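You operate a simulated robot arm through the tools that you are given. There is no shell and no other tool. Be economical: measure what you need, move in short steps, check, and stop when the job is done.

You run a simulated robot arm. Do the job below in one go: nothing can be reset, and whatever is moved stays where it is left.

JOB
Lift the cone off the flow table and crank 2 drops.
Fine: free the table and press reset once first; cone on the rubber mat.

The check looks at the end state, three seconds after you hand in, the way a careful person would. Anything else that was tipped, shoved, dropped, spilled or broken makes it a failure.

ROBOT AND FRAMES
A 7-joint arm with a two-finger parallel gripper, fixed in place. Base frame: the origin is at the foot of the arm, x ahead of it, y to its left, z up; the work surface is at about z = 0. Readings come in mm, degrees, newtons and seconds.
With the tool pointing down near the work surface it reaches from about 240 to 620 mm from the base axis. Its first joint turns from -66.0 to 66.0 degrees. Payload 2.6 kg.
The tool frame sits at the grasp point between the pads (the TCP): z along the fingers, y along the line on which they close. The tips reach 30 mm beyond it. The gripper opens to 94 mm. The fingers are 28 mm wide and 10 mm thick; the gripper's body (50 by 96 mm) begins 55 mm behind the TCP.
Orientation is told as [roll, pitch, yaw] about the base's x, y, z axes, in that order, counted from this pose: with the fingers straight down and closing along the base's y, the tool's x points along the base's -x, its y along +y and its z along -z.

CONTROLS
- The arm moves only by the tool drive_tool. Its arguments are lists of equal length, an entry for each row: "offset": the shift along the tool's x, y, z in units of 300 mm (1.0 is 300 mm), a list of three; "rot": the turn, a rotation vector about the tool's x, y, z in units of 90 degrees (1.0 is 90 degrees), a list of three; "hand": the gripper command, from -1 (shut) to 1 (fully open), values between in proportion. In form: {"offset": [[tx, ty, tz], ...], "rot": [[ax, ay, az], ...], "hand": [hand, ...]}. A call has 1 to 10 rows; each row is the pose to reach, as a shift and turn from the pose commanded when the call began, along the tool's axes at that moment. A call with a number of a shift or a turn outside -1 to 1 is refused whole. Rows are played at 5 a second. More than 50 mm and 8.6 degrees between two rows, or a gripper value outside its range, and nothing of the call is played. Where a pose cannot be reached the arm comes as near as it can. A force on the tool above 40 N (or 10 N above the force at the start of the call, whichever is more), or a blocked arm, ends the call early, and 0.2 s more pass. The fingers move at their own pace (about 72 mm/s each) and stop on an object; they squeeze with about 40 N. The grip force told is the motor's: it shows also when the fingers shut on nothing. Time passes only in rows, and 0.2 s behind the last, so rows that repeat a pose let the fingers close. The reply holds the time, the measured pose of the TCP, the force on the tool along the base axes, the opening and the grip force, in the units named above and with some noise, with the torque about the TCP (base axes, N m) and any sound that the robot's microphone picked up.
- Cameras (640 x 400 px; columns grow to the right, rows downward): "scene" is fixed at [12.3, 422.2, 583.9]; the picture's right is [-0.91, -0.42, 0.00], its down [-0.23, 0.49, -0.84] and it looks along [0.36, -0.76, -0.54] (base axes); focal length 358 px, centre (320, 200). "wrist" rides on the gripper at [76, 14, -102] in the tool frame; the picture's right is [-0.18, 0.98, 0.00], its down [-0.75, -0.14, -0.64] and it looks along [-0.63, -0.12, 0.77] (tool axes); focal length 243 px, centre (320, 200). There is no depth. A picture from a camera that has moved, and an enlarged one, comes with that camera's place and axes in the base frame and with its lens. The place of the scene camera against the robot may be out by one fixed shift of up to 18 mm in any direction.
- snapshot(camera): a new picture of that camera. No time passes.
- enlarge(camera, box): a new picture of the part [left, top, right, bottom] of that camera's present view, enlarged. No time passes.
- close_job(): hands the job in; it is judged then, once.

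Work in short steps. Places have to be worked out from the pictures, the camera data and where the tool is seen: move nearer, look again, correct. Check each grasp and each placing, and mend what went wrong. You have 120 turns and 84 pictures in all, those below and enlarged ones among them. Open the gripper and draw the arm clear of the work before you hand the job in, unless the task says otherwise; then end with one line.

The tools are called after "Call:" by a JSON object that holds its "fn" and its "kwargs". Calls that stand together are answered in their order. drive_tool: Moves the arm, as the interface text tells. Its arguments: {"type":"object","properties":{"offset":{"type":"array"},"rot":{"type":"array"},"hand":{"type":"array"}},"required":["offset","rot","hand"]} The other tools are called the same way: snapshot (camera) takes a picture; enlarge (camera, box) takes an enlarged picture of a part of a camera's view; close_job () hands the job in.

At the start:

```text
clock: 0.0
ee_pos: [372.5, -96.0, 336.0]
tcp_rot: [0.1, 0.0, -0.1]
wrist_force: [0.1, -0.2, -0.1]
torque: [0.02, 0.02, -0.01]
opening: 94.1
grasp_force: 0.0
```

scene: 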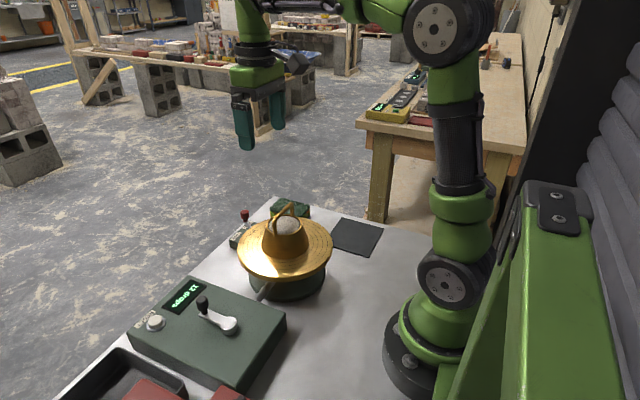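
wrist: 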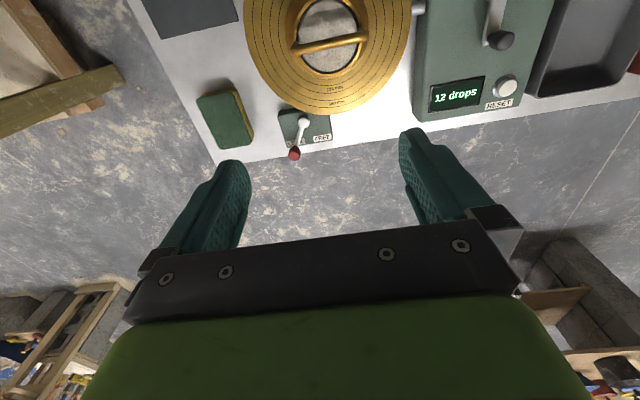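

I'll look closely at the devices first, to read the labels and locate parts.

Call:
{"fn": "enlarge", "kwargs": {"camera": "scene", "box": [220, 180, 400, 300]}}

Call:
{"fn": "enlarge", "kwargs": {"camera": "scene", "box": [110, 260, 320, 400]}}

Call:
{"fn": "enlarge", "kwargs": {"camera": "wrist", "box": [180, 0, 400, 170]}}

Call:
{"fn": "enlarge", "kwargs": {"camera": "wrist", "box": [390, 0, 590, 130]}}

```text
3.33 times, centred on (310, 240) of scene
camera zoom: at [12.3, 422.2, 583.9], right [-0.91, -0.42, 0.0], down [-0.23, 0.49, -0.84], along [0.36, -0.76, -0.54], focal length 1192 px, centre (353, 67)
```

zoom: 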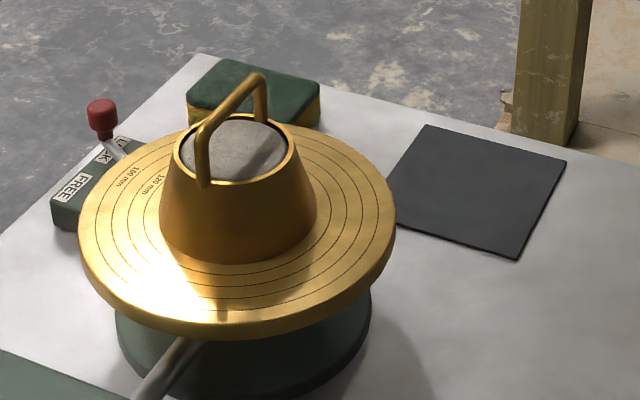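

```text
2.86 times, centred on (215, 330) of scene
camera zoom: at [12.3, 422.2, 583.9], right [-0.91, -0.42, 0.0], down [-0.23, 0.49, -0.84], along [0.36, -0.76, -0.54], focal length 1022 px, centre (620, -171)
```

zoom: 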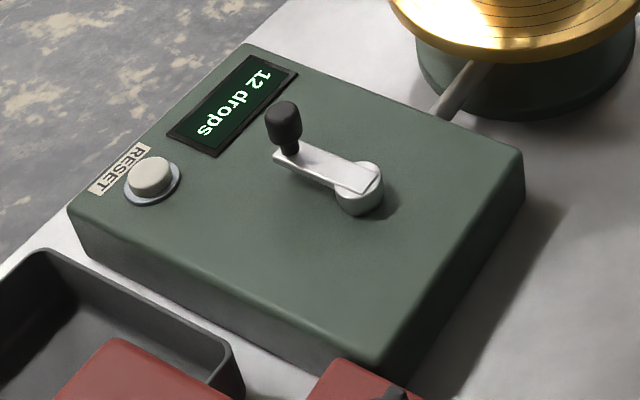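

```text
2.35 times, centred on (290, 85) of wrist
camera zoom: at [295.0, -82.0, 438.6], right [0.18, 0.98, 0.0], down [0.75, -0.14, 0.64], along [0.63, -0.12, -0.77], focal length 571 px, centre (391, 471)
```

zoom: 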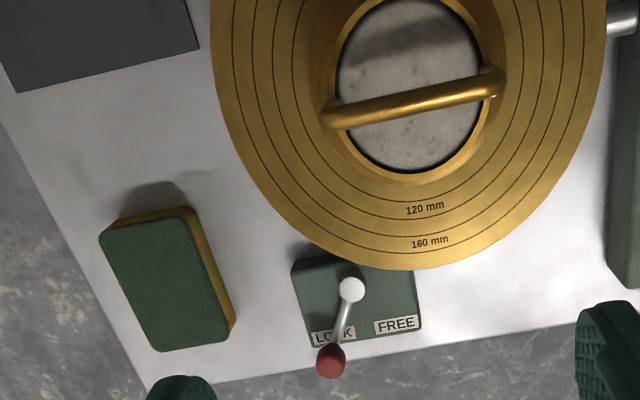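

```text
3.08 times, centred on (490, 65) of wrist
camera zoom: at [295.0, -82.0, 438.6], right [0.18, 0.98, 0.0], down [0.75, -0.14, 0.64], along [0.63, -0.12, -0.77], focal length 746 px, centre (-203, 615)
```

zoom: 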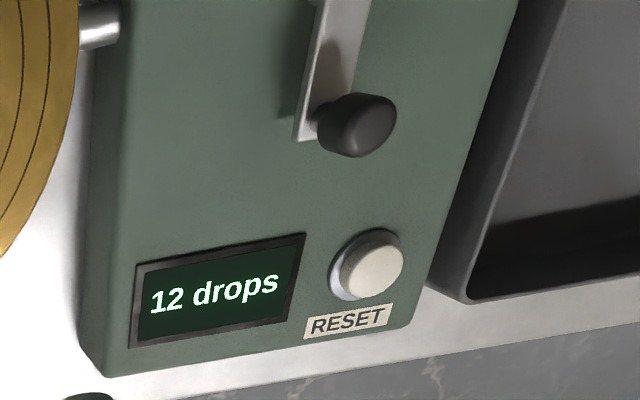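

The lever points at LOCK (toward -y), the display reads 12, and the cone handle bar runs roughly along y. I estimate the lever knob at about (485,-163,75). I'm moving closer for a second view to fix its height, and shutting the fingers.

Call:
{"fn": "drive_tool", "kwargs": {"offset": [[-0.025, -0.05, 0.1], [-0.05, -0.1, 0.2], [-0.07, -0.14, 0.3], [-0.092, -0.18, 0.4], [-0.092, -0.18, 0.4]], "rot": [[0, 0, 0], [0, 0, 0], [0, 0, 0], [0, 0, 0], [0, 0, 0]], "hand": [-1, -1, -1, -1, -1]}}

Call:
{"fn": "snapshot", "kwargs": {"camera": "wrist"}}

Call:
{"fn": "snapshot", "kwargs": {"camera": "scene"}}

```text
clock: 1.2
ee_pos: [398.4, -149.4, 215.6]
tcp_rot: [0.0, 0.0, 0.1]
wrist_force: [0.4, 0.4, -0.1]
torque: [0.01, -0.04, -0.01]
opening: 0.1
grasp_force: 32.4
```

```text
77 pictures are left
camera wrist: at [322.0, -135.3, 317.7], right [0.18, 0.98, 0.0], down [0.75, -0.14, 0.64], along [0.63, -0.12, -0.77], focal length 243 px, centre (320, 200)
```

wrist: 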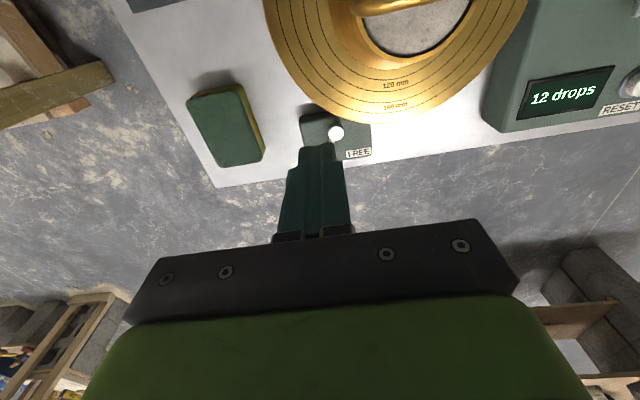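

```text
76 pictures are left
```

scene: 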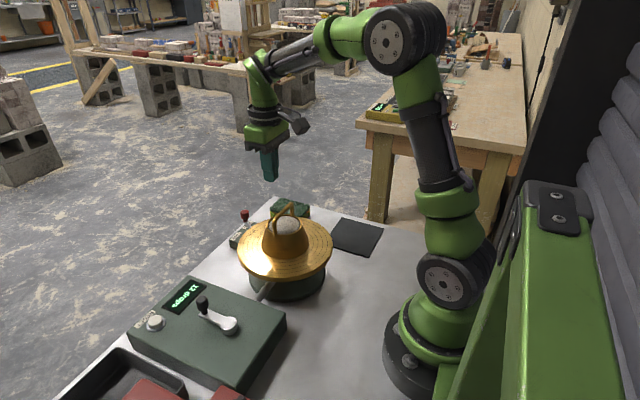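

Triangulation puts the lever pivot at (446,-141,48) and the knob near (487,-163,70). I'll go beside it on the -y side, lowering with the fingers shut.

Call:
{"fn": "drive_tool", "kwargs": {"offset": [[-0.1, -0.05, 0.05], [-0.2, -0.1, 0.1], [-0.31, -0.16, 0.18], [-0.31, -0.16, 0.3], [-0.31, -0.16, 0.4], [-0.31, -0.16, 0.42]], "rot": [[0, 0, 0], [0, 0, 0], [0, 0, 0], [0, 0, 0], [0, 0, 0], [0, 0, 0]], "hand": [-1, -1, -1, -1, -1, -1]}}

Call:
{"fn": "enlarge", "kwargs": {"camera": "scene", "box": [200, 130, 320, 260]}}

Call:
{"fn": "snapshot", "kwargs": {"camera": "wrist"}}

```text
clock: 2.6
ee_pos: [493.3, -198.6, 89.2]
tcp_rot: [-0.1, -0.1, 0.0]
wrist_force: [-0.7, 0.5, -0.2]
torque: [0.04, 0.05, 0.01]
opening: 0.0
grasp_force: 33.2
```

```text
3.08 times, centred on (260, 195) of scene
camera zoom: at [12.4, 422.2, 583.9], right [-0.91, -0.42, 0.0], down [-0.23, 0.49, -0.84], along [0.36, -0.76, -0.54], focal length 1100 px, centre (505, 215)
```

zoom: 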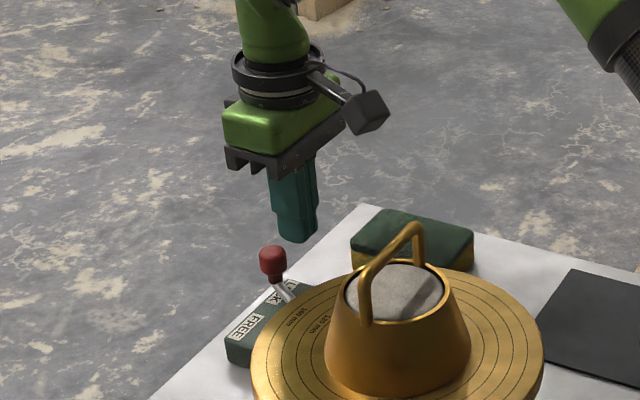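

```text
74 pictures are left
camera wrist: at [416.4, -183.7, 191.3], right [0.18, 0.98, 0.0], down [0.75, -0.14, 0.64], along [0.63, -0.12, -0.77], focal length 243 px, centre (320, 200)
```

wrist: 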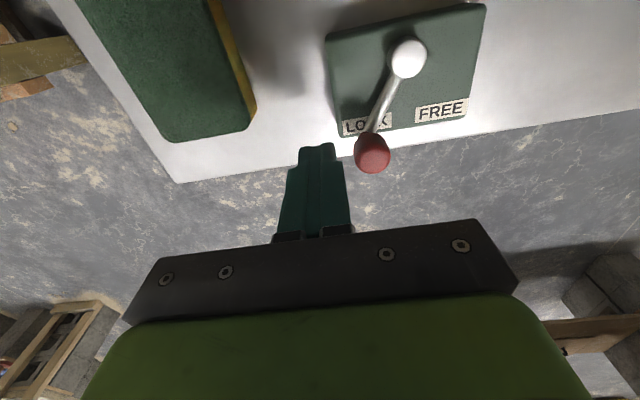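

The knob measures about (487,-166,75), with the fingertips beside it at the right height. I'll push slowly toward +y.

Call:
{"fn": "drive_tool", "kwargs": {"offset": [[0, 0.03, 0], [0, 0.06, 0], [0, 0.08, 0], [0, 0.1, 0], [0, 0.12, 0], [0, 0.14, 0], [0, 0.16, 0], [0, 0.18, 0], [0, 0.195, 0]], "rot": [[0, 0, 0], [0, 0, 0], [0, 0, 0], [0, 0, 0], [0, 0, 0], [0, 0, 0], [0, 0, 0], [0, 0, 0], [0, 0, 0]], "hand": [-1, -1, -1, -1, -1, -1, -1, -1, -1]}}

Call:
{"fn": "snapshot", "kwargs": {"camera": "wrist"}}

```text
clock: 4.6
ee_pos: [492.7, -139.0, 90.0]
tcp_rot: [-0.1, -0.1, 0.1]
wrist_force: [-0.5, -0.4, -0.7]
torque: [-0.01, 0.02, 0.02]
opening: 0.0
grasp_force: 32.9
```

```text
73 pictures are left
camera wrist: at [416.1, -125.1, 192.6], right [0.18, 0.98, 0.0], down [0.75, -0.14, 0.64], along [0.63, -0.12, -0.77], focal length 243 px, centre (320, 200)
```

wrist: 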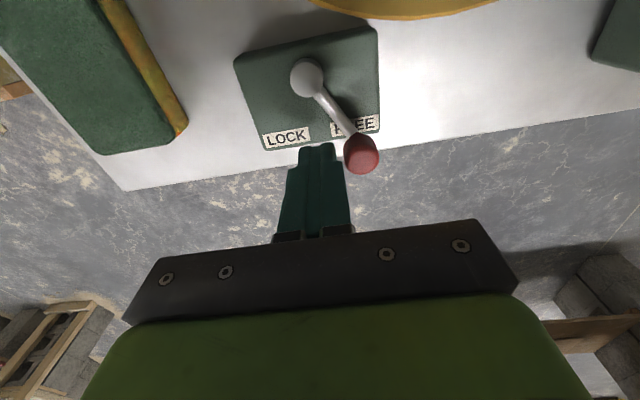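

The lever now lies over FREE. I'll nudge a little further to feel for the end stop.

Call:
{"fn": "drive_tool", "kwargs": {"offset": [[0, 0.01, 0], [0, 0.02, 0], [0, 0.03, 0]], "rot": [[0, 0, 0], [0, 0, 0], [0, 0, 0]], "hand": [-1, -1, -1]}}

Call:
{"fn": "snapshot", "kwargs": {"camera": "wrist"}}

```text
clock: 5.4
ee_pos: [492.0, -132.3, 89.3]
tcp_rot: [-0.2, -0.1, 0.0]
wrist_force: [2.3, -8.1, -2.0]
torque: [-0.28, -0.06, -0.08]
opening: 0.0
grasp_force: 32.7
```

```text
72 pictures are left
camera wrist: at [415.8, -118.1, 192.4], right [0.19, 0.98, 0.0], down [0.75, -0.14, 0.64], along [0.63, -0.12, -0.77], focal length 243 px, centre (320, 200)
```

wrist: 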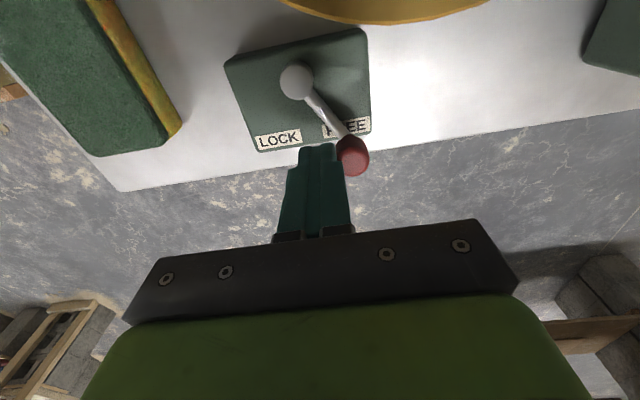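

The stop is felt (8 N), so the table is FREE. Next I back off, rise, and go over to view the counter box.

Call:
{"fn": "drive_tool", "kwargs": {"offset": [[0, -0.05, 0], [0, -0.05, -0.15], [0, -0.05, -0.3], [0.03, -0.05, -0.45], [0.08, 0.08, -0.48], [0.13, 0.22, -0.48], [0.18, 0.36, -0.48], [0.23, 0.5, -0.48], [0.28, 0.64, -0.48], [0.31, 0.78, -0.48]], "rot": [[0, 0, 0], [0, 0, 0], [0, 0, 0], [0, 0, 0], [0, 0, 0], [0, 0, 0], [0, 0, 0], [0, 0, 0], [0, 0, 0], [0, 0, 0]], "hand": [-1, -1, -1, -1, -1, -1, -1, -1, -1, -1]}}

Call:
{"fn": "snapshot", "kwargs": {"camera": "wrist"}}

```text
clock: 7.6
ee_pos: [397.9, 103.6, 234.4]
tcp_rot: [0.0, 0.1, 0.0]
wrist_force: [0.4, -0.5, -0.6]
torque: [-0.02, -0.01, -0.03]
opening: 0.0
grasp_force: 33.0
```

```text
71 pictures are left
camera wrist: at [322.1, 118.0, 337.1], right [0.18, 0.98, 0.0], down [0.75, -0.14, 0.64], along [0.63, -0.12, -0.77], focal length 243 px, centre (320, 200)
```

wrist: 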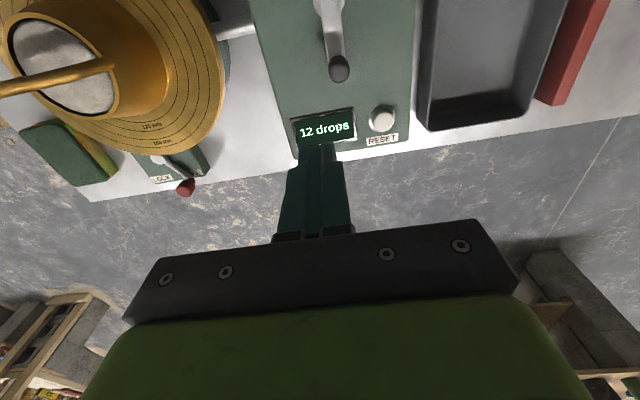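

The button triangulates to (446,169,~50). I'll go above it and look again.

Call:
{"fn": "drive_tool", "kwargs": {"offset": [[-0.08, 0.11, 0.05], [-0.16, 0.218, 0.1], [-0.16, 0.218, 0.2], [-0.16, 0.218, 0.3], [-0.16, 0.218, 0.38]], "rot": [[0, 0, 0], [0, 0, 0], [0, 0, 0], [0, 0, 0], [0, 0, 0]], "hand": [-1, -1, -1, -1, -1]}}

Call:
{"fn": "snapshot", "kwargs": {"camera": "wrist"}}

Call:
{"fn": "enlarge", "kwargs": {"camera": "scene", "box": [110, 230, 260, 370]}}

```text
clock: 8.8
ee_pos: [446.0, 167.8, 119.6]
tcp_rot: [0.0, 0.1, 0.0]
wrist_force: [0.4, -0.3, 0.3]
torque: [-0.01, 0.0, -0.04]
opening: 0.0
grasp_force: 33.3
```

```text
70 pictures are left
camera wrist: at [369.6, 182.9, 222.5], right [0.18, 0.98, 0.0], down [0.75, -0.14, 0.64], along [0.63, -0.12, -0.77], focal length 243 px, centre (320, 200)
```

wrist: 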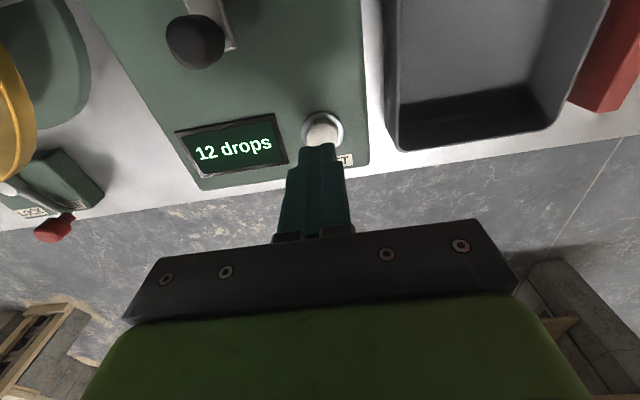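

```text
2.86 times, centred on (185, 300) of scene
camera zoom: at [12.3, 422.2, 583.9], right [-0.91, -0.42, 0.0], down [-0.23, 0.49, -0.84], along [0.36, -0.76, -0.54], focal length 1022 px, centre (706, -86)
```

zoom: 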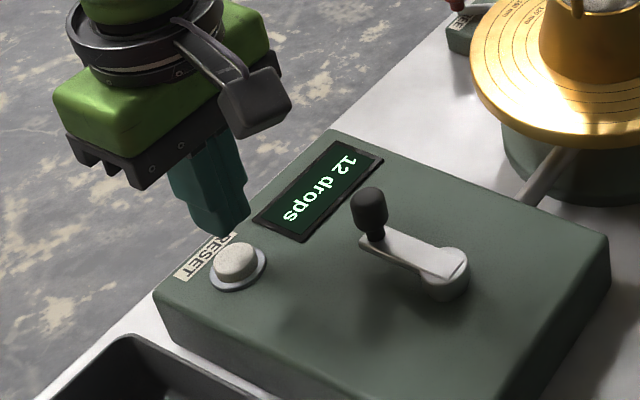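

The button is at (443,170), just under the tips. I'm descending in small steps, aiming for one press.

Call:
{"fn": "drive_tool", "kwargs": {"offset": [[0.008, 0.006, 0.05], [0.008, 0.006, 0.09], [0.008, 0.006, 0.105], [0.008, 0.006, 0.112], [0.008, 0.006, 0.119], [0.008, 0.006, 0.126]], "rot": [[0, 0, 0], [0, 0, 0], [0, 0, 0], [0, 0, 0], [0, 0, 0], [0, 0, 0]], "hand": [-1, -1, -1, -1, -1, -1]}}

Call:
{"fn": "snapshot", "kwargs": {"camera": "wrist"}}

```text
clock: 10.2
ee_pos: [446.1, 172.2, 83.8]
tcp_rot: [0.1, -0.1, -0.1]
wrist_force: [-8.0, -3.8, 22.4]
torque: [-0.03, 0.19, 0.0]
opening: 0.0
grasp_force: 32.6
heard: click
```

```text
68 pictures are left
camera wrist: at [368.9, 184.5, 186.3], right [0.19, 0.98, 0.0], down [0.75, -0.14, 0.64], along [0.63, -0.12, -0.77], focal length 243 px, centre (320, 200)
```

wrist: 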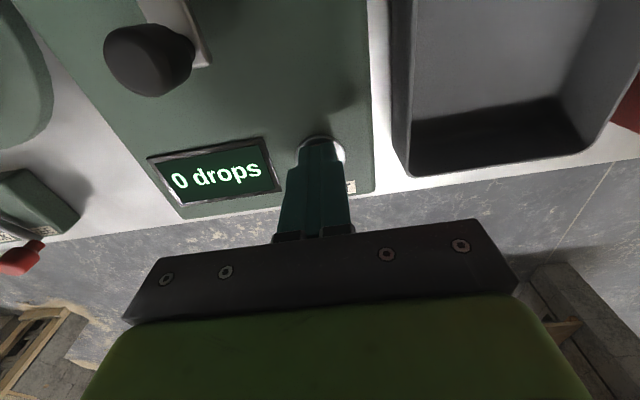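

One click, and the display reads 0. I'm rising straight up and heading back over the cone side, opening the fingers high up.

Call:
{"fn": "drive_tool", "kwargs": {"offset": [[0, 0, -0.14], [0, 0, -0.3], [0, 0, -0.46], [0, 0, -0.62], [0.0, -0.06, -0.75], [0.04, -0.2, -0.78], [0.08, -0.34, -0.78], [0.12, -0.48, -0.78], [0.18, -0.62, -0.78], [0.24, -0.74, -0.78]], "rot": [[0, 0, 0], [0, 0, 0], [0, 0, 0], [0, 0, 0], [0, 0, 0], [0, 0, 0], [0, 0, 0], [0, 0, 0], [0, 0, 0], [0, 0, 0]], "hand": [-1, -1, -1, -1, -1, -1, -1, -1, -1, -1]}}

Call:
{"fn": "snapshot", "kwargs": {"camera": "wrist"}}

Call:
{"fn": "snapshot", "kwargs": {"camera": "scene"}}

```text
clock: 12.4
ee_pos: [372.6, -51.1, 316.1]
tcp_rot: [0.0, -0.1, 0.1]
wrist_force: [0.2, -0.6, -0.4]
torque: [-0.02, 0.0, -0.01]
opening: 0.1
grasp_force: 33.4
```

```text
67 pictures are left
camera wrist: at [295.9, -37.0, 419.4], right [0.18, 0.98, 0.0], down [0.75, -0.14, 0.64], along [0.63, -0.12, -0.77], focal length 243 px, centre (320, 200)
```

wrist: 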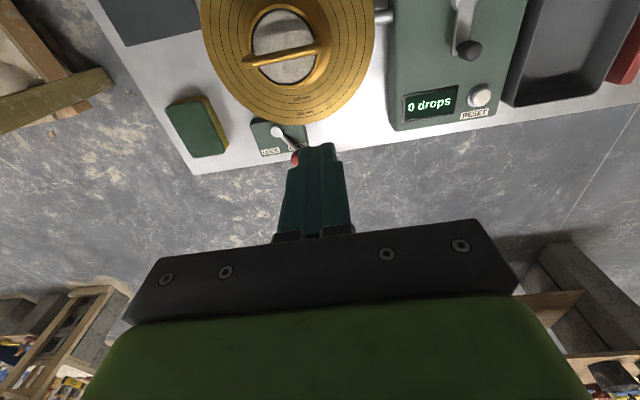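

```text
66 pictures are left
```

scene: 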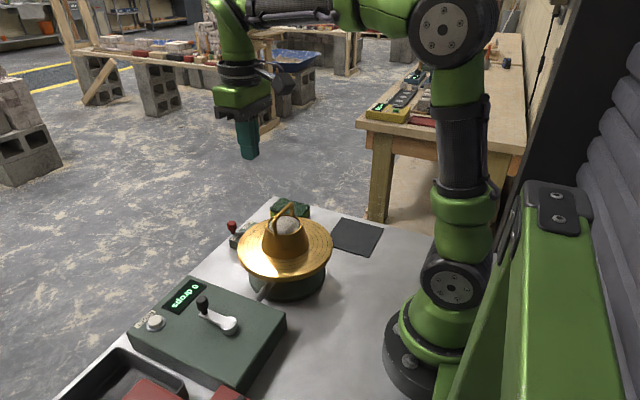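

I'll move back toward the base for a better view of the handle and mat, and open the fingers.

Call:
{"fn": "drive_tool", "kwargs": {"offset": [[0.13, -0.03, 0], [0.26, -0.07, 0], [0.35, -0.1, 0]], "rot": [[0, 0, 0], [0, 0, 0], [0, 0, 0]], "hand": [0, 0, 0]}}

Call:
{"fn": "snapshot", "kwargs": {"camera": "wrist"}}

Call:
{"fn": "enlarge", "kwargs": {"camera": "wrist", "box": [200, 20, 420, 170]}}

```text
clock: 13.2
ee_pos: [266.9, -82.3, 315.2]
tcp_rot: [0.1, -0.1, 0.1]
wrist_force: [0.3, 0.2, -0.5]
torque: [0.0, 0.0, -0.02]
opening: 47.0
grasp_force: 0.1
```

```text
65 pictures are left
camera wrist: at [191.4, -67.0, 418.5], right [0.18, 0.98, 0.0], down [0.75, -0.14, 0.64], along [0.63, -0.12, -0.77], focal length 243 px, centre (320, 200)
```

wrist: 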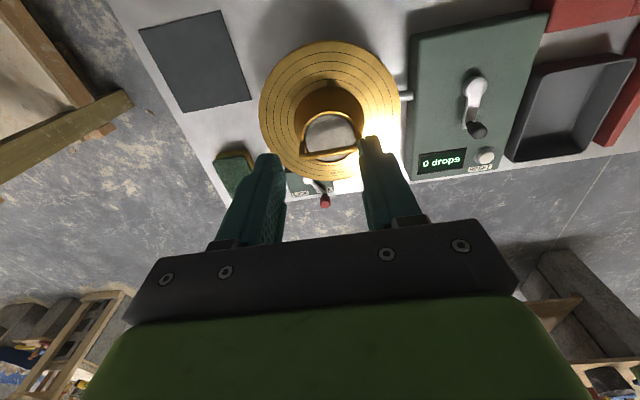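

```text
2.67 times, centred on (310, 95) of wrist
camera zoom: at [191.4, -67.0, 418.5], right [0.18, 0.98, 0.0], down [0.75, -0.14, 0.64], along [0.63, -0.12, -0.77], focal length 647 px, centre (347, 480)
```

zoom: 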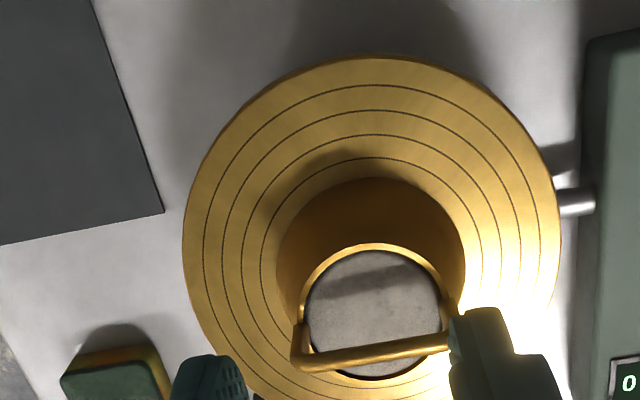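

The handle bar triangulates to centre (328,-80,158), about 73 long and nearly along y. The mat spans x 181–299, y -324 to -203, so its centre is about (240,-263). I'm turning the tool about -88° while moving above the handle, high up.

Call:
{"fn": "drive_tool", "kwargs": {"offset": [[-0.02, 0, 0], [-0.04, 0, 0], [-0.06, 0, 0], [-0.09, 0, 0], [-0.12, 0, 0], [-0.15, 0, 0], [-0.17, 0, 0], [-0.19, 0, 0], [-0.205, 0.005, 0], [-0.205, 0.008, 0]], "rot": [[0, 0, 0.094], [0, 0, 0.188], [0, 0, 0.282], [0, 0, 0.376], [0, 0, 0.47], [0, 0, 0.564], [0, 0, 0.658], [0, 0, 0.752], [0, 0, 0.846], [0, 0, 0.94]], "hand": [0, 0, 0, 0, 0, 0, 0, 0, 0, 0]}}

Call:
{"fn": "snapshot", "kwargs": {"camera": "wrist"}}

Call:
{"fn": "enlarge", "kwargs": {"camera": "scene", "box": [180, 80, 400, 320]}}

```text
clock: 15.4
ee_pos: [327.8, -79.3, 317.1]
tcp_rot: [0.0, 0.0, -84.8]
wrist_force: [-0.5, 0.3, -0.3]
torque: [-0.01, -0.02, 0.02]
opening: 47.2
grasp_force: 0.1
```

```text
63 pictures are left
camera wrist: at [336.3, -2.4, 418.9], right [1.0, -0.09, 0.0], down [-0.07, -0.76, 0.64], along [-0.06, -0.64, -0.77], focal length 243 px, centre (320, 200)
```

wrist: 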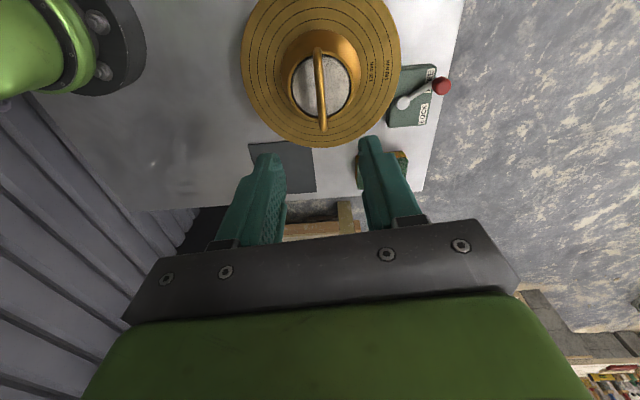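

```text
1.67 times, centred on (290, 200) of scene
camera zoom: at [12.4, 422.2, 583.9], right [-0.91, -0.42, 0.0], down [-0.23, 0.49, -0.84], along [0.36, -0.76, -0.54], focal length 596 px, centre (370, 200)
```

zoom: 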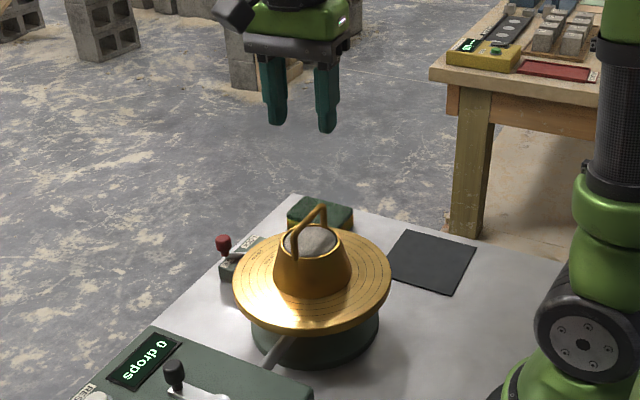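

This second view agrees: bar centre (329.5,-79), parallel to y. I'm squaring the yaw to -90 and descending to just above the handle.

Call:
{"fn": "drive_tool", "kwargs": {"offset": [[0, 0.005, 0.12], [0, 0.005, 0.24], [0, 0.005, 0.33], [0, 0.005, 0.37]], "rot": [[0, 0, 0.03], [0, 0, 0.055], [0, 0, 0.055], [0, 0, 0.055]], "hand": [0, 0, 0, 0]}}

Call:
{"fn": "snapshot", "kwargs": {"camera": "wrist"}}

Call:
{"fn": "enlarge", "kwargs": {"camera": "scene", "box": [220, 120, 360, 300]}}

```text
clock: 16.4
ee_pos: [331.2, -79.6, 204.8]
tcp_rot: [0.0, 0.0, -89.6]
wrist_force: [-0.6, 0.3, 0.0]
torque: [-0.02, -0.01, 0.01]
opening: 47.1
grasp_force: 0.1
```

```text
61 pictures are left
camera wrist: at [344.4, -3.5, 307.5], right [0.98, -0.18, 0.0], down [-0.14, -0.75, 0.64], along [-0.11, -0.63, -0.77], focal length 243 px, centre (320, 200)
```

wrist: 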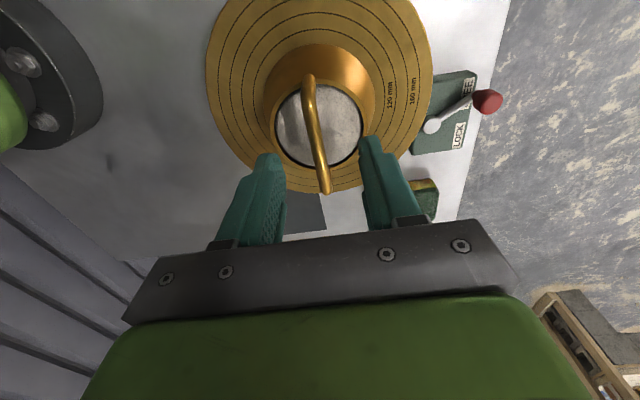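

```text
2.22 times, centred on (290, 210) of scene
camera zoom: at [12.3, 422.2, 583.9], right [-0.91, -0.42, 0.0], down [-0.23, 0.49, -0.84], along [0.36, -0.76, -0.54], focal length 795 px, centre (387, 178)
```

zoom: 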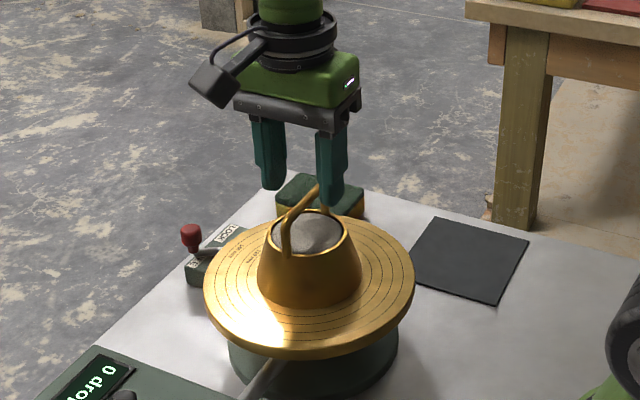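

Bar centre reads (331,-78,158) and the rim is at about z 120. I'm lowering to TCP z≈163, then closing on the bar.

Call:
{"fn": "drive_tool", "kwargs": {"offset": [[0, 0, 0.06], [0, 0, 0.11], [0, 0, 0.14], [0, 0, 0.14]], "rot": [[0, 0, 0], [0, 0, 0], [0, 0, 0], [0, 0, 0]], "hand": [0, 0, 0, 0]}}

Call:
{"fn": "snapshot", "kwargs": {"camera": "wrist"}}

Call:
{"fn": "enlarge", "kwargs": {"camera": "scene", "box": [220, 150, 360, 300]}}

```text
clock: 17.4
ee_pos: [332.0, -79.0, 164.5]
tcp_rot: [0.3, 0.0, -89.6]
wrist_force: [-2.5, 0.2, 21.9]
torque: [0.03, 0.7, 0.07]
opening: 48.6
grasp_force: 1.1
```

```text
59 pictures are left
camera wrist: at [344.9, -2.0, 267.4], right [0.98, -0.18, 0.0], down [-0.14, -0.75, 0.64], along [-0.11, -0.63, -0.77], focal length 243 px, centre (320, 200)
```

wrist: 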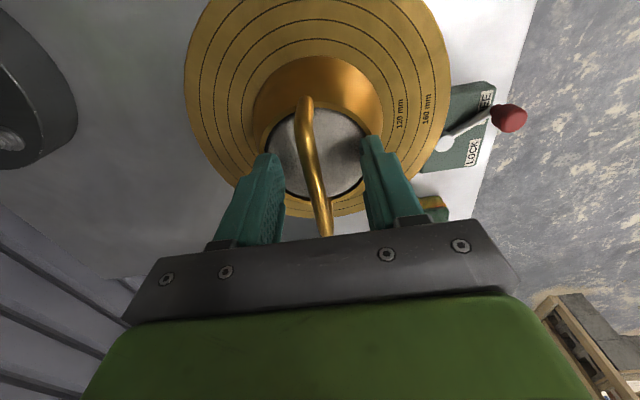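

```text
2.67 times, centred on (290, 225) of scene
camera zoom: at [12.3, 422.2, 583.9], right [-0.91, -0.42, 0.0], down [-0.23, 0.49, -0.84], along [0.36, -0.76, -0.54], focal length 954 px, centre (400, 133)
```

zoom: 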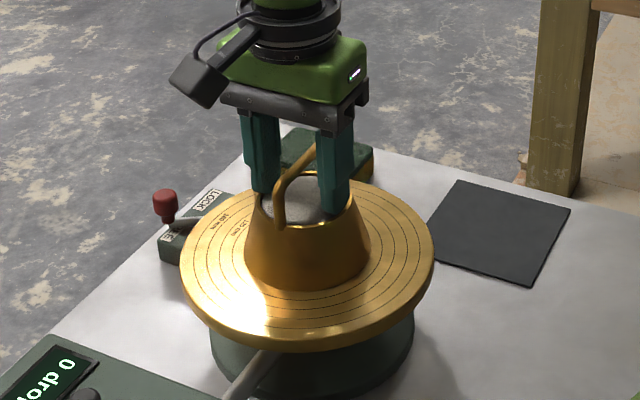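

22 N upward: a fingertip touched the rim at about z 134, so the rim is higher than I estimated. I'm rising 8 mm before closing.

Call:
{"fn": "drive_tool", "kwargs": {"offset": [[0, 0, -0.01], [0, 0, -0.026], [0, 0, -0.026]], "rot": [[0, 0, 0], [0, 0, 0], [0, 0, 0]], "hand": [0, 0, 0]}}

Call:
{"fn": "enlarge", "kwargs": {"camera": "scene", "box": [250, 170, 330, 260]}}

```text
clock: 18.2
ee_pos: [331.0, -78.7, 170.6]
tcp_rot: [-0.2, -0.1, -89.5]
wrist_force: [-0.5, 0.1, -0.3]
torque: [-0.01, -0.02, -0.01]
opening: 47.1
grasp_force: 0.1
```

```text
4.44 times, centred on (290, 215) of scene
camera zoom: at [12.3, 422.2, 583.9], right [-0.91, -0.42, 0.0], down [-0.23, 0.49, -0.84], along [0.36, -0.76, -0.54], focal length 1590 px, centre (453, 133)
```

zoom: 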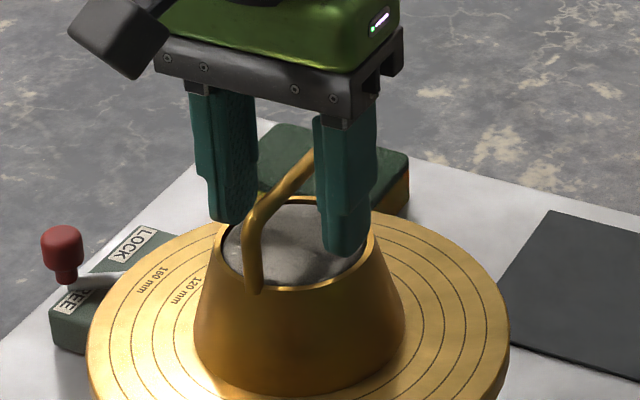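

Clear of the rim, and the bar sits within the finger height. Closing now.

Call:
{"fn": "drive_tool", "kwargs": {"offset": [[0, 0, 0], [0, 0, 0], [0, 0, 0], [0, 0, 0]], "rot": [[0, 0, 0], [0, 0, 0], [0, 0, 0], [0, 0, 0]], "hand": [-0.5, -0.8, -1, -1]}}

Call:
{"fn": "snapshot", "kwargs": {"camera": "wrist"}}

Call:
{"fn": "enlarge", "kwargs": {"camera": "scene", "box": [250, 170, 330, 260]}}

```text
clock: 19.2
ee_pos: [330.3, -78.3, 172.3]
tcp_rot: [0.2, 0.0, -89.6]
wrist_force: [-3.8, 1.1, 9.0]
torque: [0.0, 0.02, -0.08]
opening: 11.4
grasp_force: 39.9
```

```text
56 pictures are left
camera wrist: at [344.3, -2.2, 274.1], right [0.98, -0.18, 0.0], down [-0.14, -0.75, 0.64], along [-0.11, -0.63, -0.77], focal length 243 px, centre (320, 200)
```

wrist: 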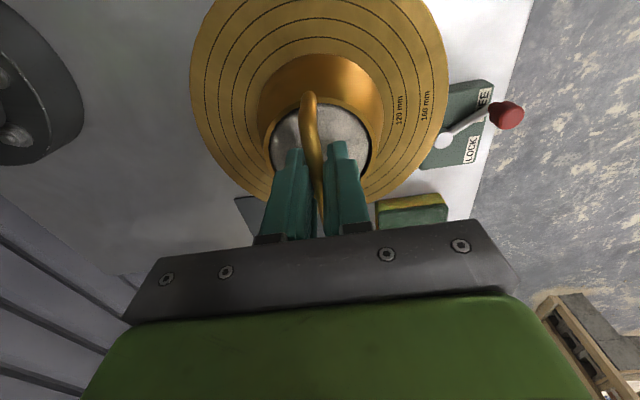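

```text
4.44 times, centred on (290, 215) of scene
camera zoom: at [12.3, 422.2, 583.9], right [-0.91, -0.42, 0.0], down [-0.23, 0.49, -0.84], along [0.36, -0.76, -0.54], focal length 1590 px, centre (453, 133)
```

zoom: 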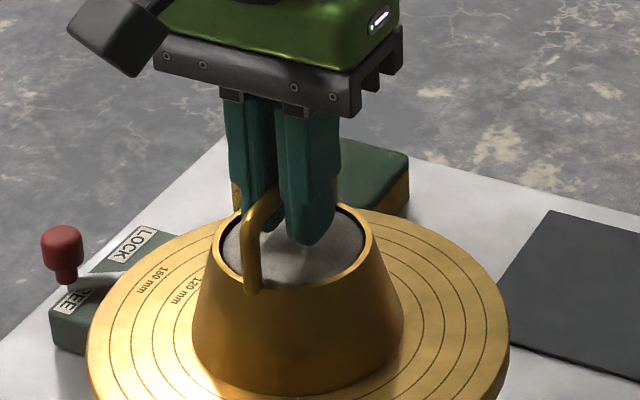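

The bar is held at 11.4 mm with 40 N. Now a slow vertical lift.

Call:
{"fn": "drive_tool", "kwargs": {"offset": [[0, 0, -0.01], [0, 0, -0.02], [0, 0, -0.03], [0, 0, -0.045], [0, 0, -0.06], [0, 0, -0.08], [0, 0, -0.1], [0, 0, -0.12]], "rot": [[0, 0, 0], [0, 0, 0], [0, 0, 0], [0, 0, 0], [0, 0, 0], [0, 0, 0], [0, 0, 0], [0, 0, 0]], "hand": [-1, -1, -1, -1, -1, -1, -1, -1]}}

Call:
{"fn": "snapshot", "kwargs": {"camera": "wrist"}}

Call:
{"fn": "enlarge", "kwargs": {"camera": "scene", "box": [200, 120, 400, 300]}}

```text
clock: 21.0
ee_pos: [330.4, -78.7, 208.2]
tcp_rot: [0.0, 0.0, -89.6]
wrist_force: [-0.6, -0.1, -3.2]
torque: [0.0, 0.0, -0.01]
opening: 8.3
grasp_force: 39.9
```

```text
54 pictures are left
camera wrist: at [343.7, -2.0, 309.9], right [0.98, -0.18, 0.0], down [-0.13, -0.75, 0.64], along [-0.11, -0.63, -0.77], focal length 243 px, centre (320, 200)
```

wrist: 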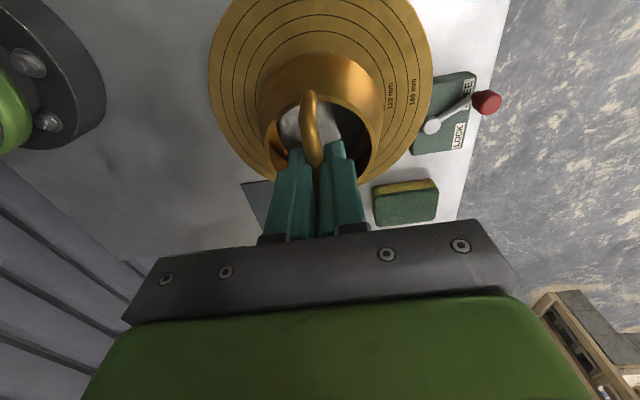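

```text
2.22 times, centred on (300, 210) of scene
camera zoom: at [12.4, 422.1, 583.9], right [-0.91, -0.42, 0.0], down [-0.23, 0.49, -0.84], along [0.36, -0.76, -0.54], focal length 795 px, centre (364, 178)
```

zoom: 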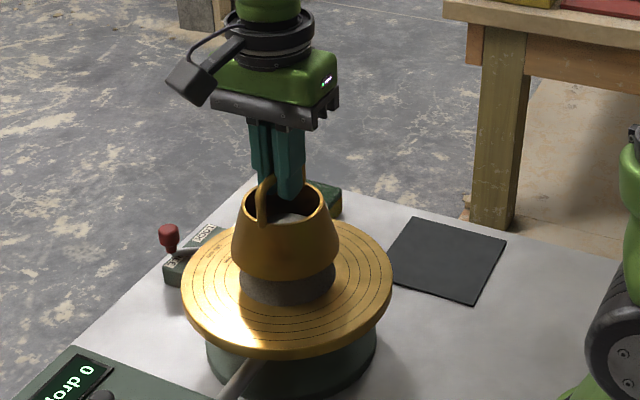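

The cone rises cleanly and the mortar stays on the table. I'm continuing straight up until the cone is well clear.

Call:
{"fn": "drive_tool", "kwargs": {"offset": [[0, 0, -0.03], [0, 0, -0.06], [0, 0, -0.09], [0, 0, -0.12], [0, 0, -0.15], [0, 0, -0.18], [0, 0, -0.21], [0, 0, -0.24]], "rot": [[0, 0, 0], [0, 0, 0], [0, 0, 0], [0, 0, 0], [0, 0, 0], [0, 0, 0], [0, 0, 0], [0, 0, 0]], "hand": [-1, -1, -1, -1, -1, -1, -1, -1]}}

Call:
{"fn": "snapshot", "kwargs": {"camera": "wrist"}}

Call:
{"fn": "enlarge", "kwargs": {"camera": "scene", "box": [200, 120, 400, 300]}}

```text
clock: 22.8
ee_pos: [330.3, -79.0, 280.1]
tcp_rot: [-0.1, 0.0, -89.6]
wrist_force: [0.3, 1.0, -2.5]
torque: [0.0, -0.03, 0.0]
opening: 8.3
grasp_force: 40.1
```

```text
52 pictures are left
camera wrist: at [344.4, -2.8, 382.4], right [0.98, -0.18, 0.0], down [-0.14, -0.75, 0.64], along [-0.11, -0.63, -0.77], focal length 243 px, centre (320, 200)
```

wrist: 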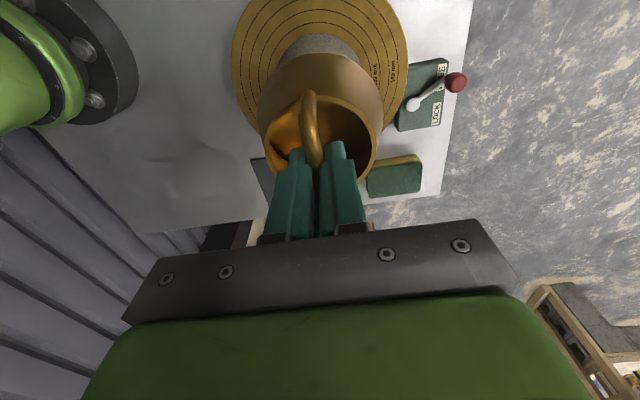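

```text
2.22 times, centred on (300, 210) of scene
camera zoom: at [12.4, 422.1, 583.9], right [-0.91, -0.42, 0.0], down [-0.23, 0.49, -0.84], along [0.36, -0.76, -0.54], focal length 795 px, centre (364, 178)
```

zoom: 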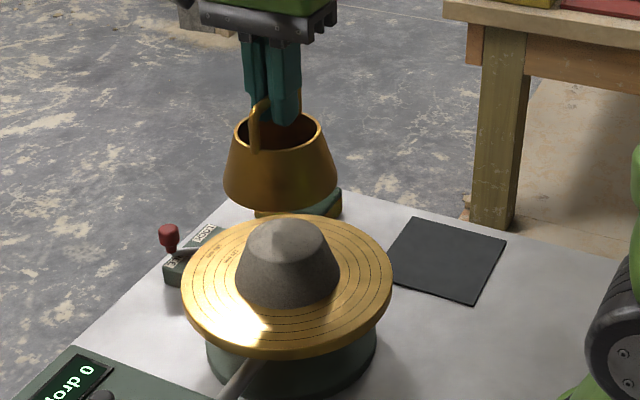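

The cone is clear and empty. I'm carrying it level to above the mat centre (240,-264).

Call:
{"fn": "drive_tool", "kwargs": {"offset": [[-0.08, -0.04, 0], [-0.18, -0.09, 0], [-0.28, -0.14, 0], [-0.38, -0.19, 0], [-0.48, -0.24, 0], [-0.56, -0.28, 0], [-0.615, -0.304, 0], [-0.615, -0.304, 0]], "rot": [[0, 0, 0], [0, 0, 0], [0, 0, 0], [0, 0, 0], [0, 0, 0], [0, 0, 0], [0, 0, 0], [0, 0, 0]], "hand": [-1, -1, -1, -1, -1, -1, -1, -1]}}

Call:
{"fn": "snapshot", "kwargs": {"camera": "wrist"}}

Call:
{"fn": "enlarge", "kwargs": {"camera": "scene", "box": [240, 120, 440, 300]}}

```text
clock: 24.6
ee_pos: [241.0, -264.4, 277.9]
tcp_rot: [0.0, 0.0, -89.6]
wrist_force: [0.7, -0.9, -3.4]
torque: [0.0, -0.03, -0.02]
opening: 8.1
grasp_force: 39.9
```

```text
50 pictures are left
camera wrist: at [254.2, -187.1, 381.4], right [0.98, -0.18, 0.0], down [-0.14, -0.75, 0.64], along [-0.11, -0.63, -0.77], focal length 243 px, centre (320, 200)
```

wrist: 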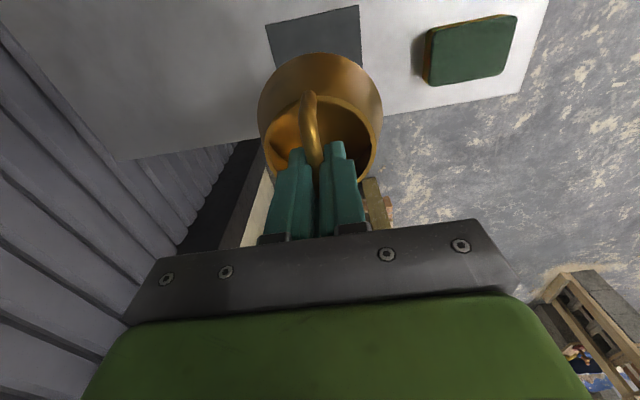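

```text
2.22 times, centred on (340, 210) of scene
camera zoom: at [12.4, 422.1, 583.9], right [-0.91, -0.42, 0.0], down [-0.23, 0.49, -0.84], along [0.36, -0.76, -0.54], focal length 795 px, centre (276, 178)
```

zoom: 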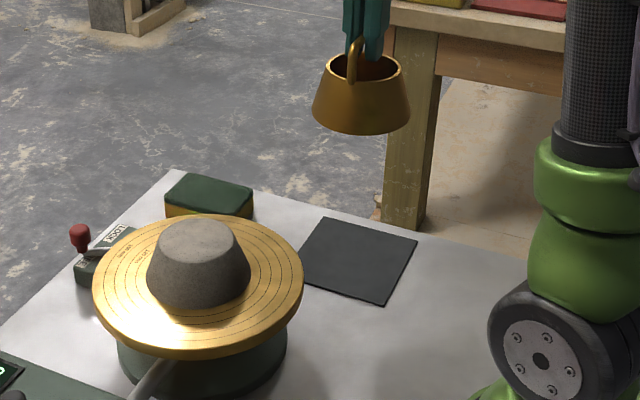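

The mat edges confirm its centre at (241,-263), so we are aligned. Lowering part way.

Call:
{"fn": "drive_tool", "kwargs": {"offset": [[0, 0, 0.08], [0, 0, 0.2], [0, 0, 0.32], [0, 0, 0.43], [0, 0, 0.48]], "rot": [[0, 0, 0], [0, 0, 0], [0, 0, 0], [0, 0, 0], [0, 0, 0]], "hand": [-1, -1, -1, -1, -1]}}

Call:
{"fn": "snapshot", "kwargs": {"camera": "wrist"}}

Call:
{"fn": "enlarge", "kwargs": {"camera": "scene", "box": [280, 140, 420, 280]}}

```text
clock: 25.8
ee_pos: [239.6, -265.1, 134.0]
tcp_rot: [-0.1, 0.0, -89.7]
wrist_force: [0.3, -1.1, -3.0]
torque: [0.01, 0.04, -0.01]
opening: 8.4
grasp_force: 40.2
```

```text
48 pictures are left
camera wrist: at [253.5, -188.8, 236.9], right [0.98, -0.18, 0.0], down [-0.14, -0.75, 0.64], along [-0.11, -0.63, -0.77], focal length 243 px, centre (320, 200)
```

wrist: 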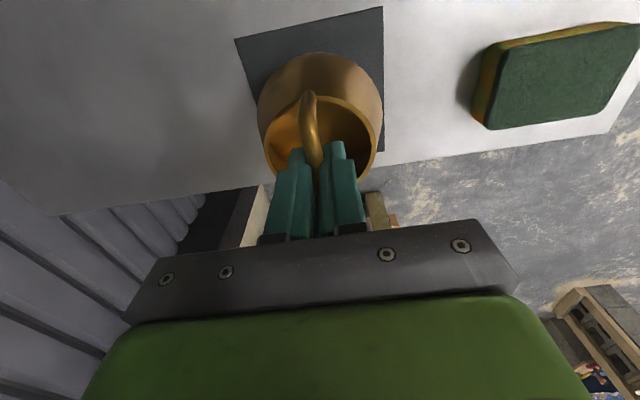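

```text
2.86 times, centred on (350, 210) of scene
camera zoom: at [12.4, 422.1, 583.9], right [-0.91, -0.42, 0.0], down [-0.23, 0.49, -0.84], along [0.36, -0.76, -0.54], focal length 1022 px, centre (234, 171)
```

zoom: 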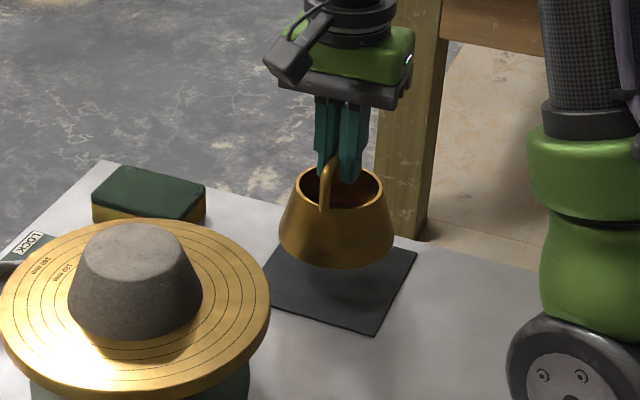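

It hangs upright above the mat. I'm lowering in small steps until I feel contact.

Call:
{"fn": "drive_tool", "kwargs": {"offset": [[0.003, 0.004, 0.02], [0.003, 0.004, 0.04], [0.003, 0.004, 0.055], [0.003, 0.004, 0.07], [0.003, 0.004, 0.085], [0.003, 0.004, 0.095], [0.003, 0.004, 0.105]], "rot": [[0, 0, 0], [0, 0, 0], [0, 0, 0], [0, 0, 0], [0, 0, 0], [0, 0, 0], [0, 0, 0]], "hand": [-1, -1, -1, -1, -1, -1, -1]}}

Call:
{"fn": "enlarge", "kwargs": {"camera": "scene", "box": [300, 170, 400, 270]}}

```text
clock: 27.4
ee_pos: [242.4, -262.4, 103.9]
tcp_rot: [0.0, 0.1, -89.5]
wrist_force: [0.1, 0.3, -3.1]
torque: [-0.05, 0.02, -0.02]
opening: 8.3
grasp_force: 40.5
```

```text
4.00 times, centred on (350, 220) of scene
camera zoom: at [12.4, 422.1, 583.9], right [-0.91, -0.42, 0.0], down [-0.23, 0.49, -0.84], along [0.36, -0.76, -0.54], focal length 1430 px, centre (200, 120)
```

zoom: 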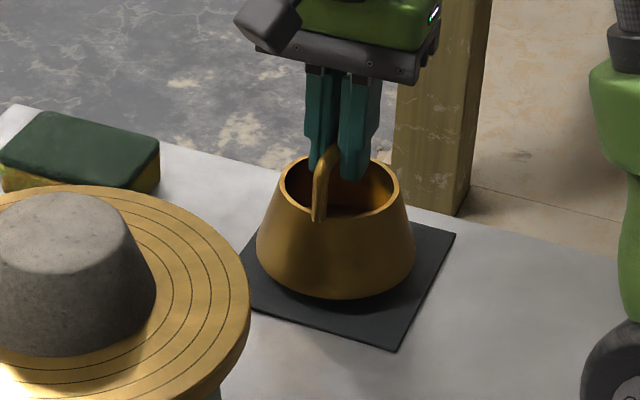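

Still about 5–10 mm up, with only the weight showing. Lowering in finer steps.

Call:
{"fn": "drive_tool", "kwargs": {"offset": [[0, 0, 0.007], [0, 0, 0.014], [0, 0, 0.021], [0, 0, 0.028]], "rot": [[0, 0, 0], [0, 0, 0], [0, 0, 0], [0, 0, 0]], "hand": [-1, -1, -1, -1]}}

Call:
{"fn": "enlarge", "kwargs": {"camera": "scene", "box": [300, 170, 400, 270]}}

```text
clock: 28.4
ee_pos: [241.0, -263.2, 94.9]
tcp_rot: [0.0, 0.0, -89.5]
wrist_force: [0.4, -0.6, -2.8]
torque: [0.01, 0.01, -0.01]
opening: 8.1
grasp_force: 40.4
```

```text
4.00 times, centred on (350, 220) of scene
camera zoom: at [12.4, 422.1, 583.9], right [-0.91, -0.42, 0.0], down [-0.23, 0.49, -0.84], along [0.36, -0.76, -0.54], focal length 1430 px, centre (200, 120)
```

zoom: 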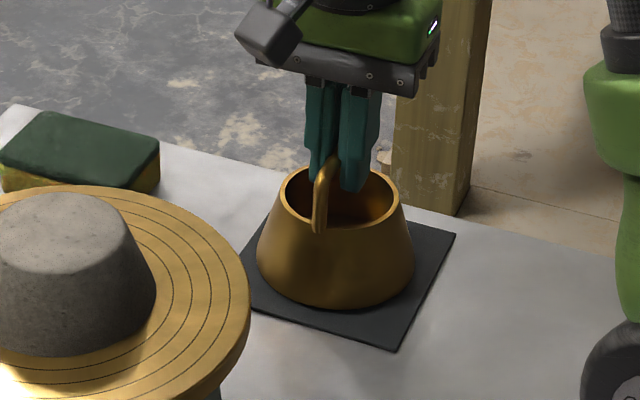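

Call:
{"fn": "drive_tool", "kwargs": {"offset": [[0, 0, 0.005], [0, 0, 0.01], [0, 0, 0.015], [0, 0, 0.02]], "rot": [[0, 0, 0], [0, 0, 0], [0, 0, 0], [0, 0, 0]], "hand": [-1, -1, -1, -1]}}

Call:
{"fn": "enlarge", "kwargs": {"camera": "scene", "box": [300, 170, 400, 270]}}

```text
clock: 29.4
ee_pos: [240.6, -264.0, 92.3]
tcp_rot: [0.2, 0.0, -89.7]
wrist_force: [-1.6, 1.3, 3.7]
torque: [-0.18, 0.0, -0.02]
opening: 8.3
grasp_force: 40.1
stopped in row 4: the force on the tool passed its limit at 43 N (the readings are from after the stop); the commanded pose is now the measured one
```

```text
4.00 times, centred on (350, 220) of scene
camera zoom: at [12.3, 422.2, 583.9], right [-0.91, -0.42, 0.0], down [-0.23, 0.49, -0.84], along [0.36, -0.76, -0.54], focal length 1430 px, centre (200, 120)
```

zoom: 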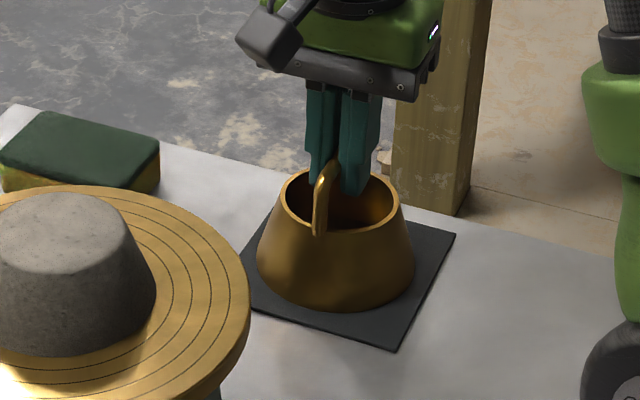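

Contact: the cone rests on the mat. I'm opening moderately, then going straight up.

Call:
{"fn": "drive_tool", "kwargs": {"offset": [[0, 0, 0], [0, 0, 0], [0, 0, 0], [0, 0, 0], [0, 0, -0.06], [0, 0, -0.15], [0, 0, -0.3], [0, 0, -0.45], [0, 0, -0.6]], "rot": [[0, 0, 0], [0, 0, 0], [0, 0, 0], [0, 0, 0], [0, 0, 0], [0, 0, 0], [0, 0, 0], [0, 0, 0], [0, 0, 0]], "hand": [-0.6, -0.3, -0.2, -0.2, -0.2, -0.2, -0.2, -0.2, -0.2]}}

Call:
{"fn": "snapshot", "kwargs": {"camera": "scene"}}

Call:
{"fn": "snapshot", "kwargs": {"camera": "wrist"}}

```text
clock: 31.4
ee_pos: [241.2, -264.0, 271.7]
tcp_rot: [0.1, -0.1, -89.6]
wrist_force: [-0.3, -0.1, 0.6]
torque: [0.02, 0.03, -0.01]
opening: 37.7
grasp_force: 0.0
```

```text
43 pictures are left
```

scene: 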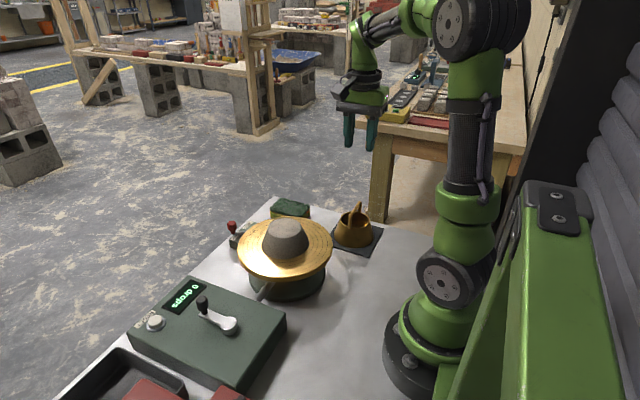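

```text
42 pictures are left
camera wrist: at [255.3, -188.6, 374.5], right [0.98, -0.18, 0.0], down [-0.14, -0.75, 0.64], along [-0.11, -0.63, -0.77], focal length 243 px, centre (320, 200)
```

wrist: 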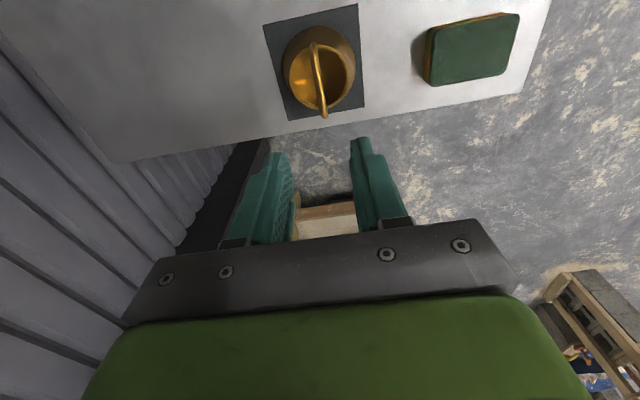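

The cone stands centred on the mat. Next I go to the crank, turning back to yaw 0 while travelling high.

Call:
{"fn": "drive_tool", "kwargs": {"offset": [[0.06, 0.03, -0.06], [0.15, 0.08, -0.1], [0.24, 0.13, -0.1], [0.33, 0.18, -0.1], [0.42, 0.22, -0.1], [0.51, 0.22, -0.1], [0.6, 0.22, -0.1], [0.7, 0.22, -0.1], [0.8, 0.22, -0.1], [0.9, 0.22, -0.1]], "rot": [[0, 0, -0.094], [0, 0, -0.188], [0, 0, -0.282], [0, 0, -0.376], [0, 0, -0.47], [0, 0, -0.564], [0, 0, -0.658], [0, 0, -0.752], [0, 0, -0.846], [0, 0, -0.94]], "hand": [-0.2, -0.2, -0.2, -0.2, -0.2, -0.2, -0.2, -0.2, -0.2, -0.2]}}

```text
clock: 33.6
ee_pos: [304.8, 6.8, 302.2]
tcp_rot: [0.0, -0.1, -4.9]
wrist_force: [0.8, 0.6, 1.4]
torque: [-0.04, -0.02, 0.01]
opening: 37.6
grasp_force: 0.1
```

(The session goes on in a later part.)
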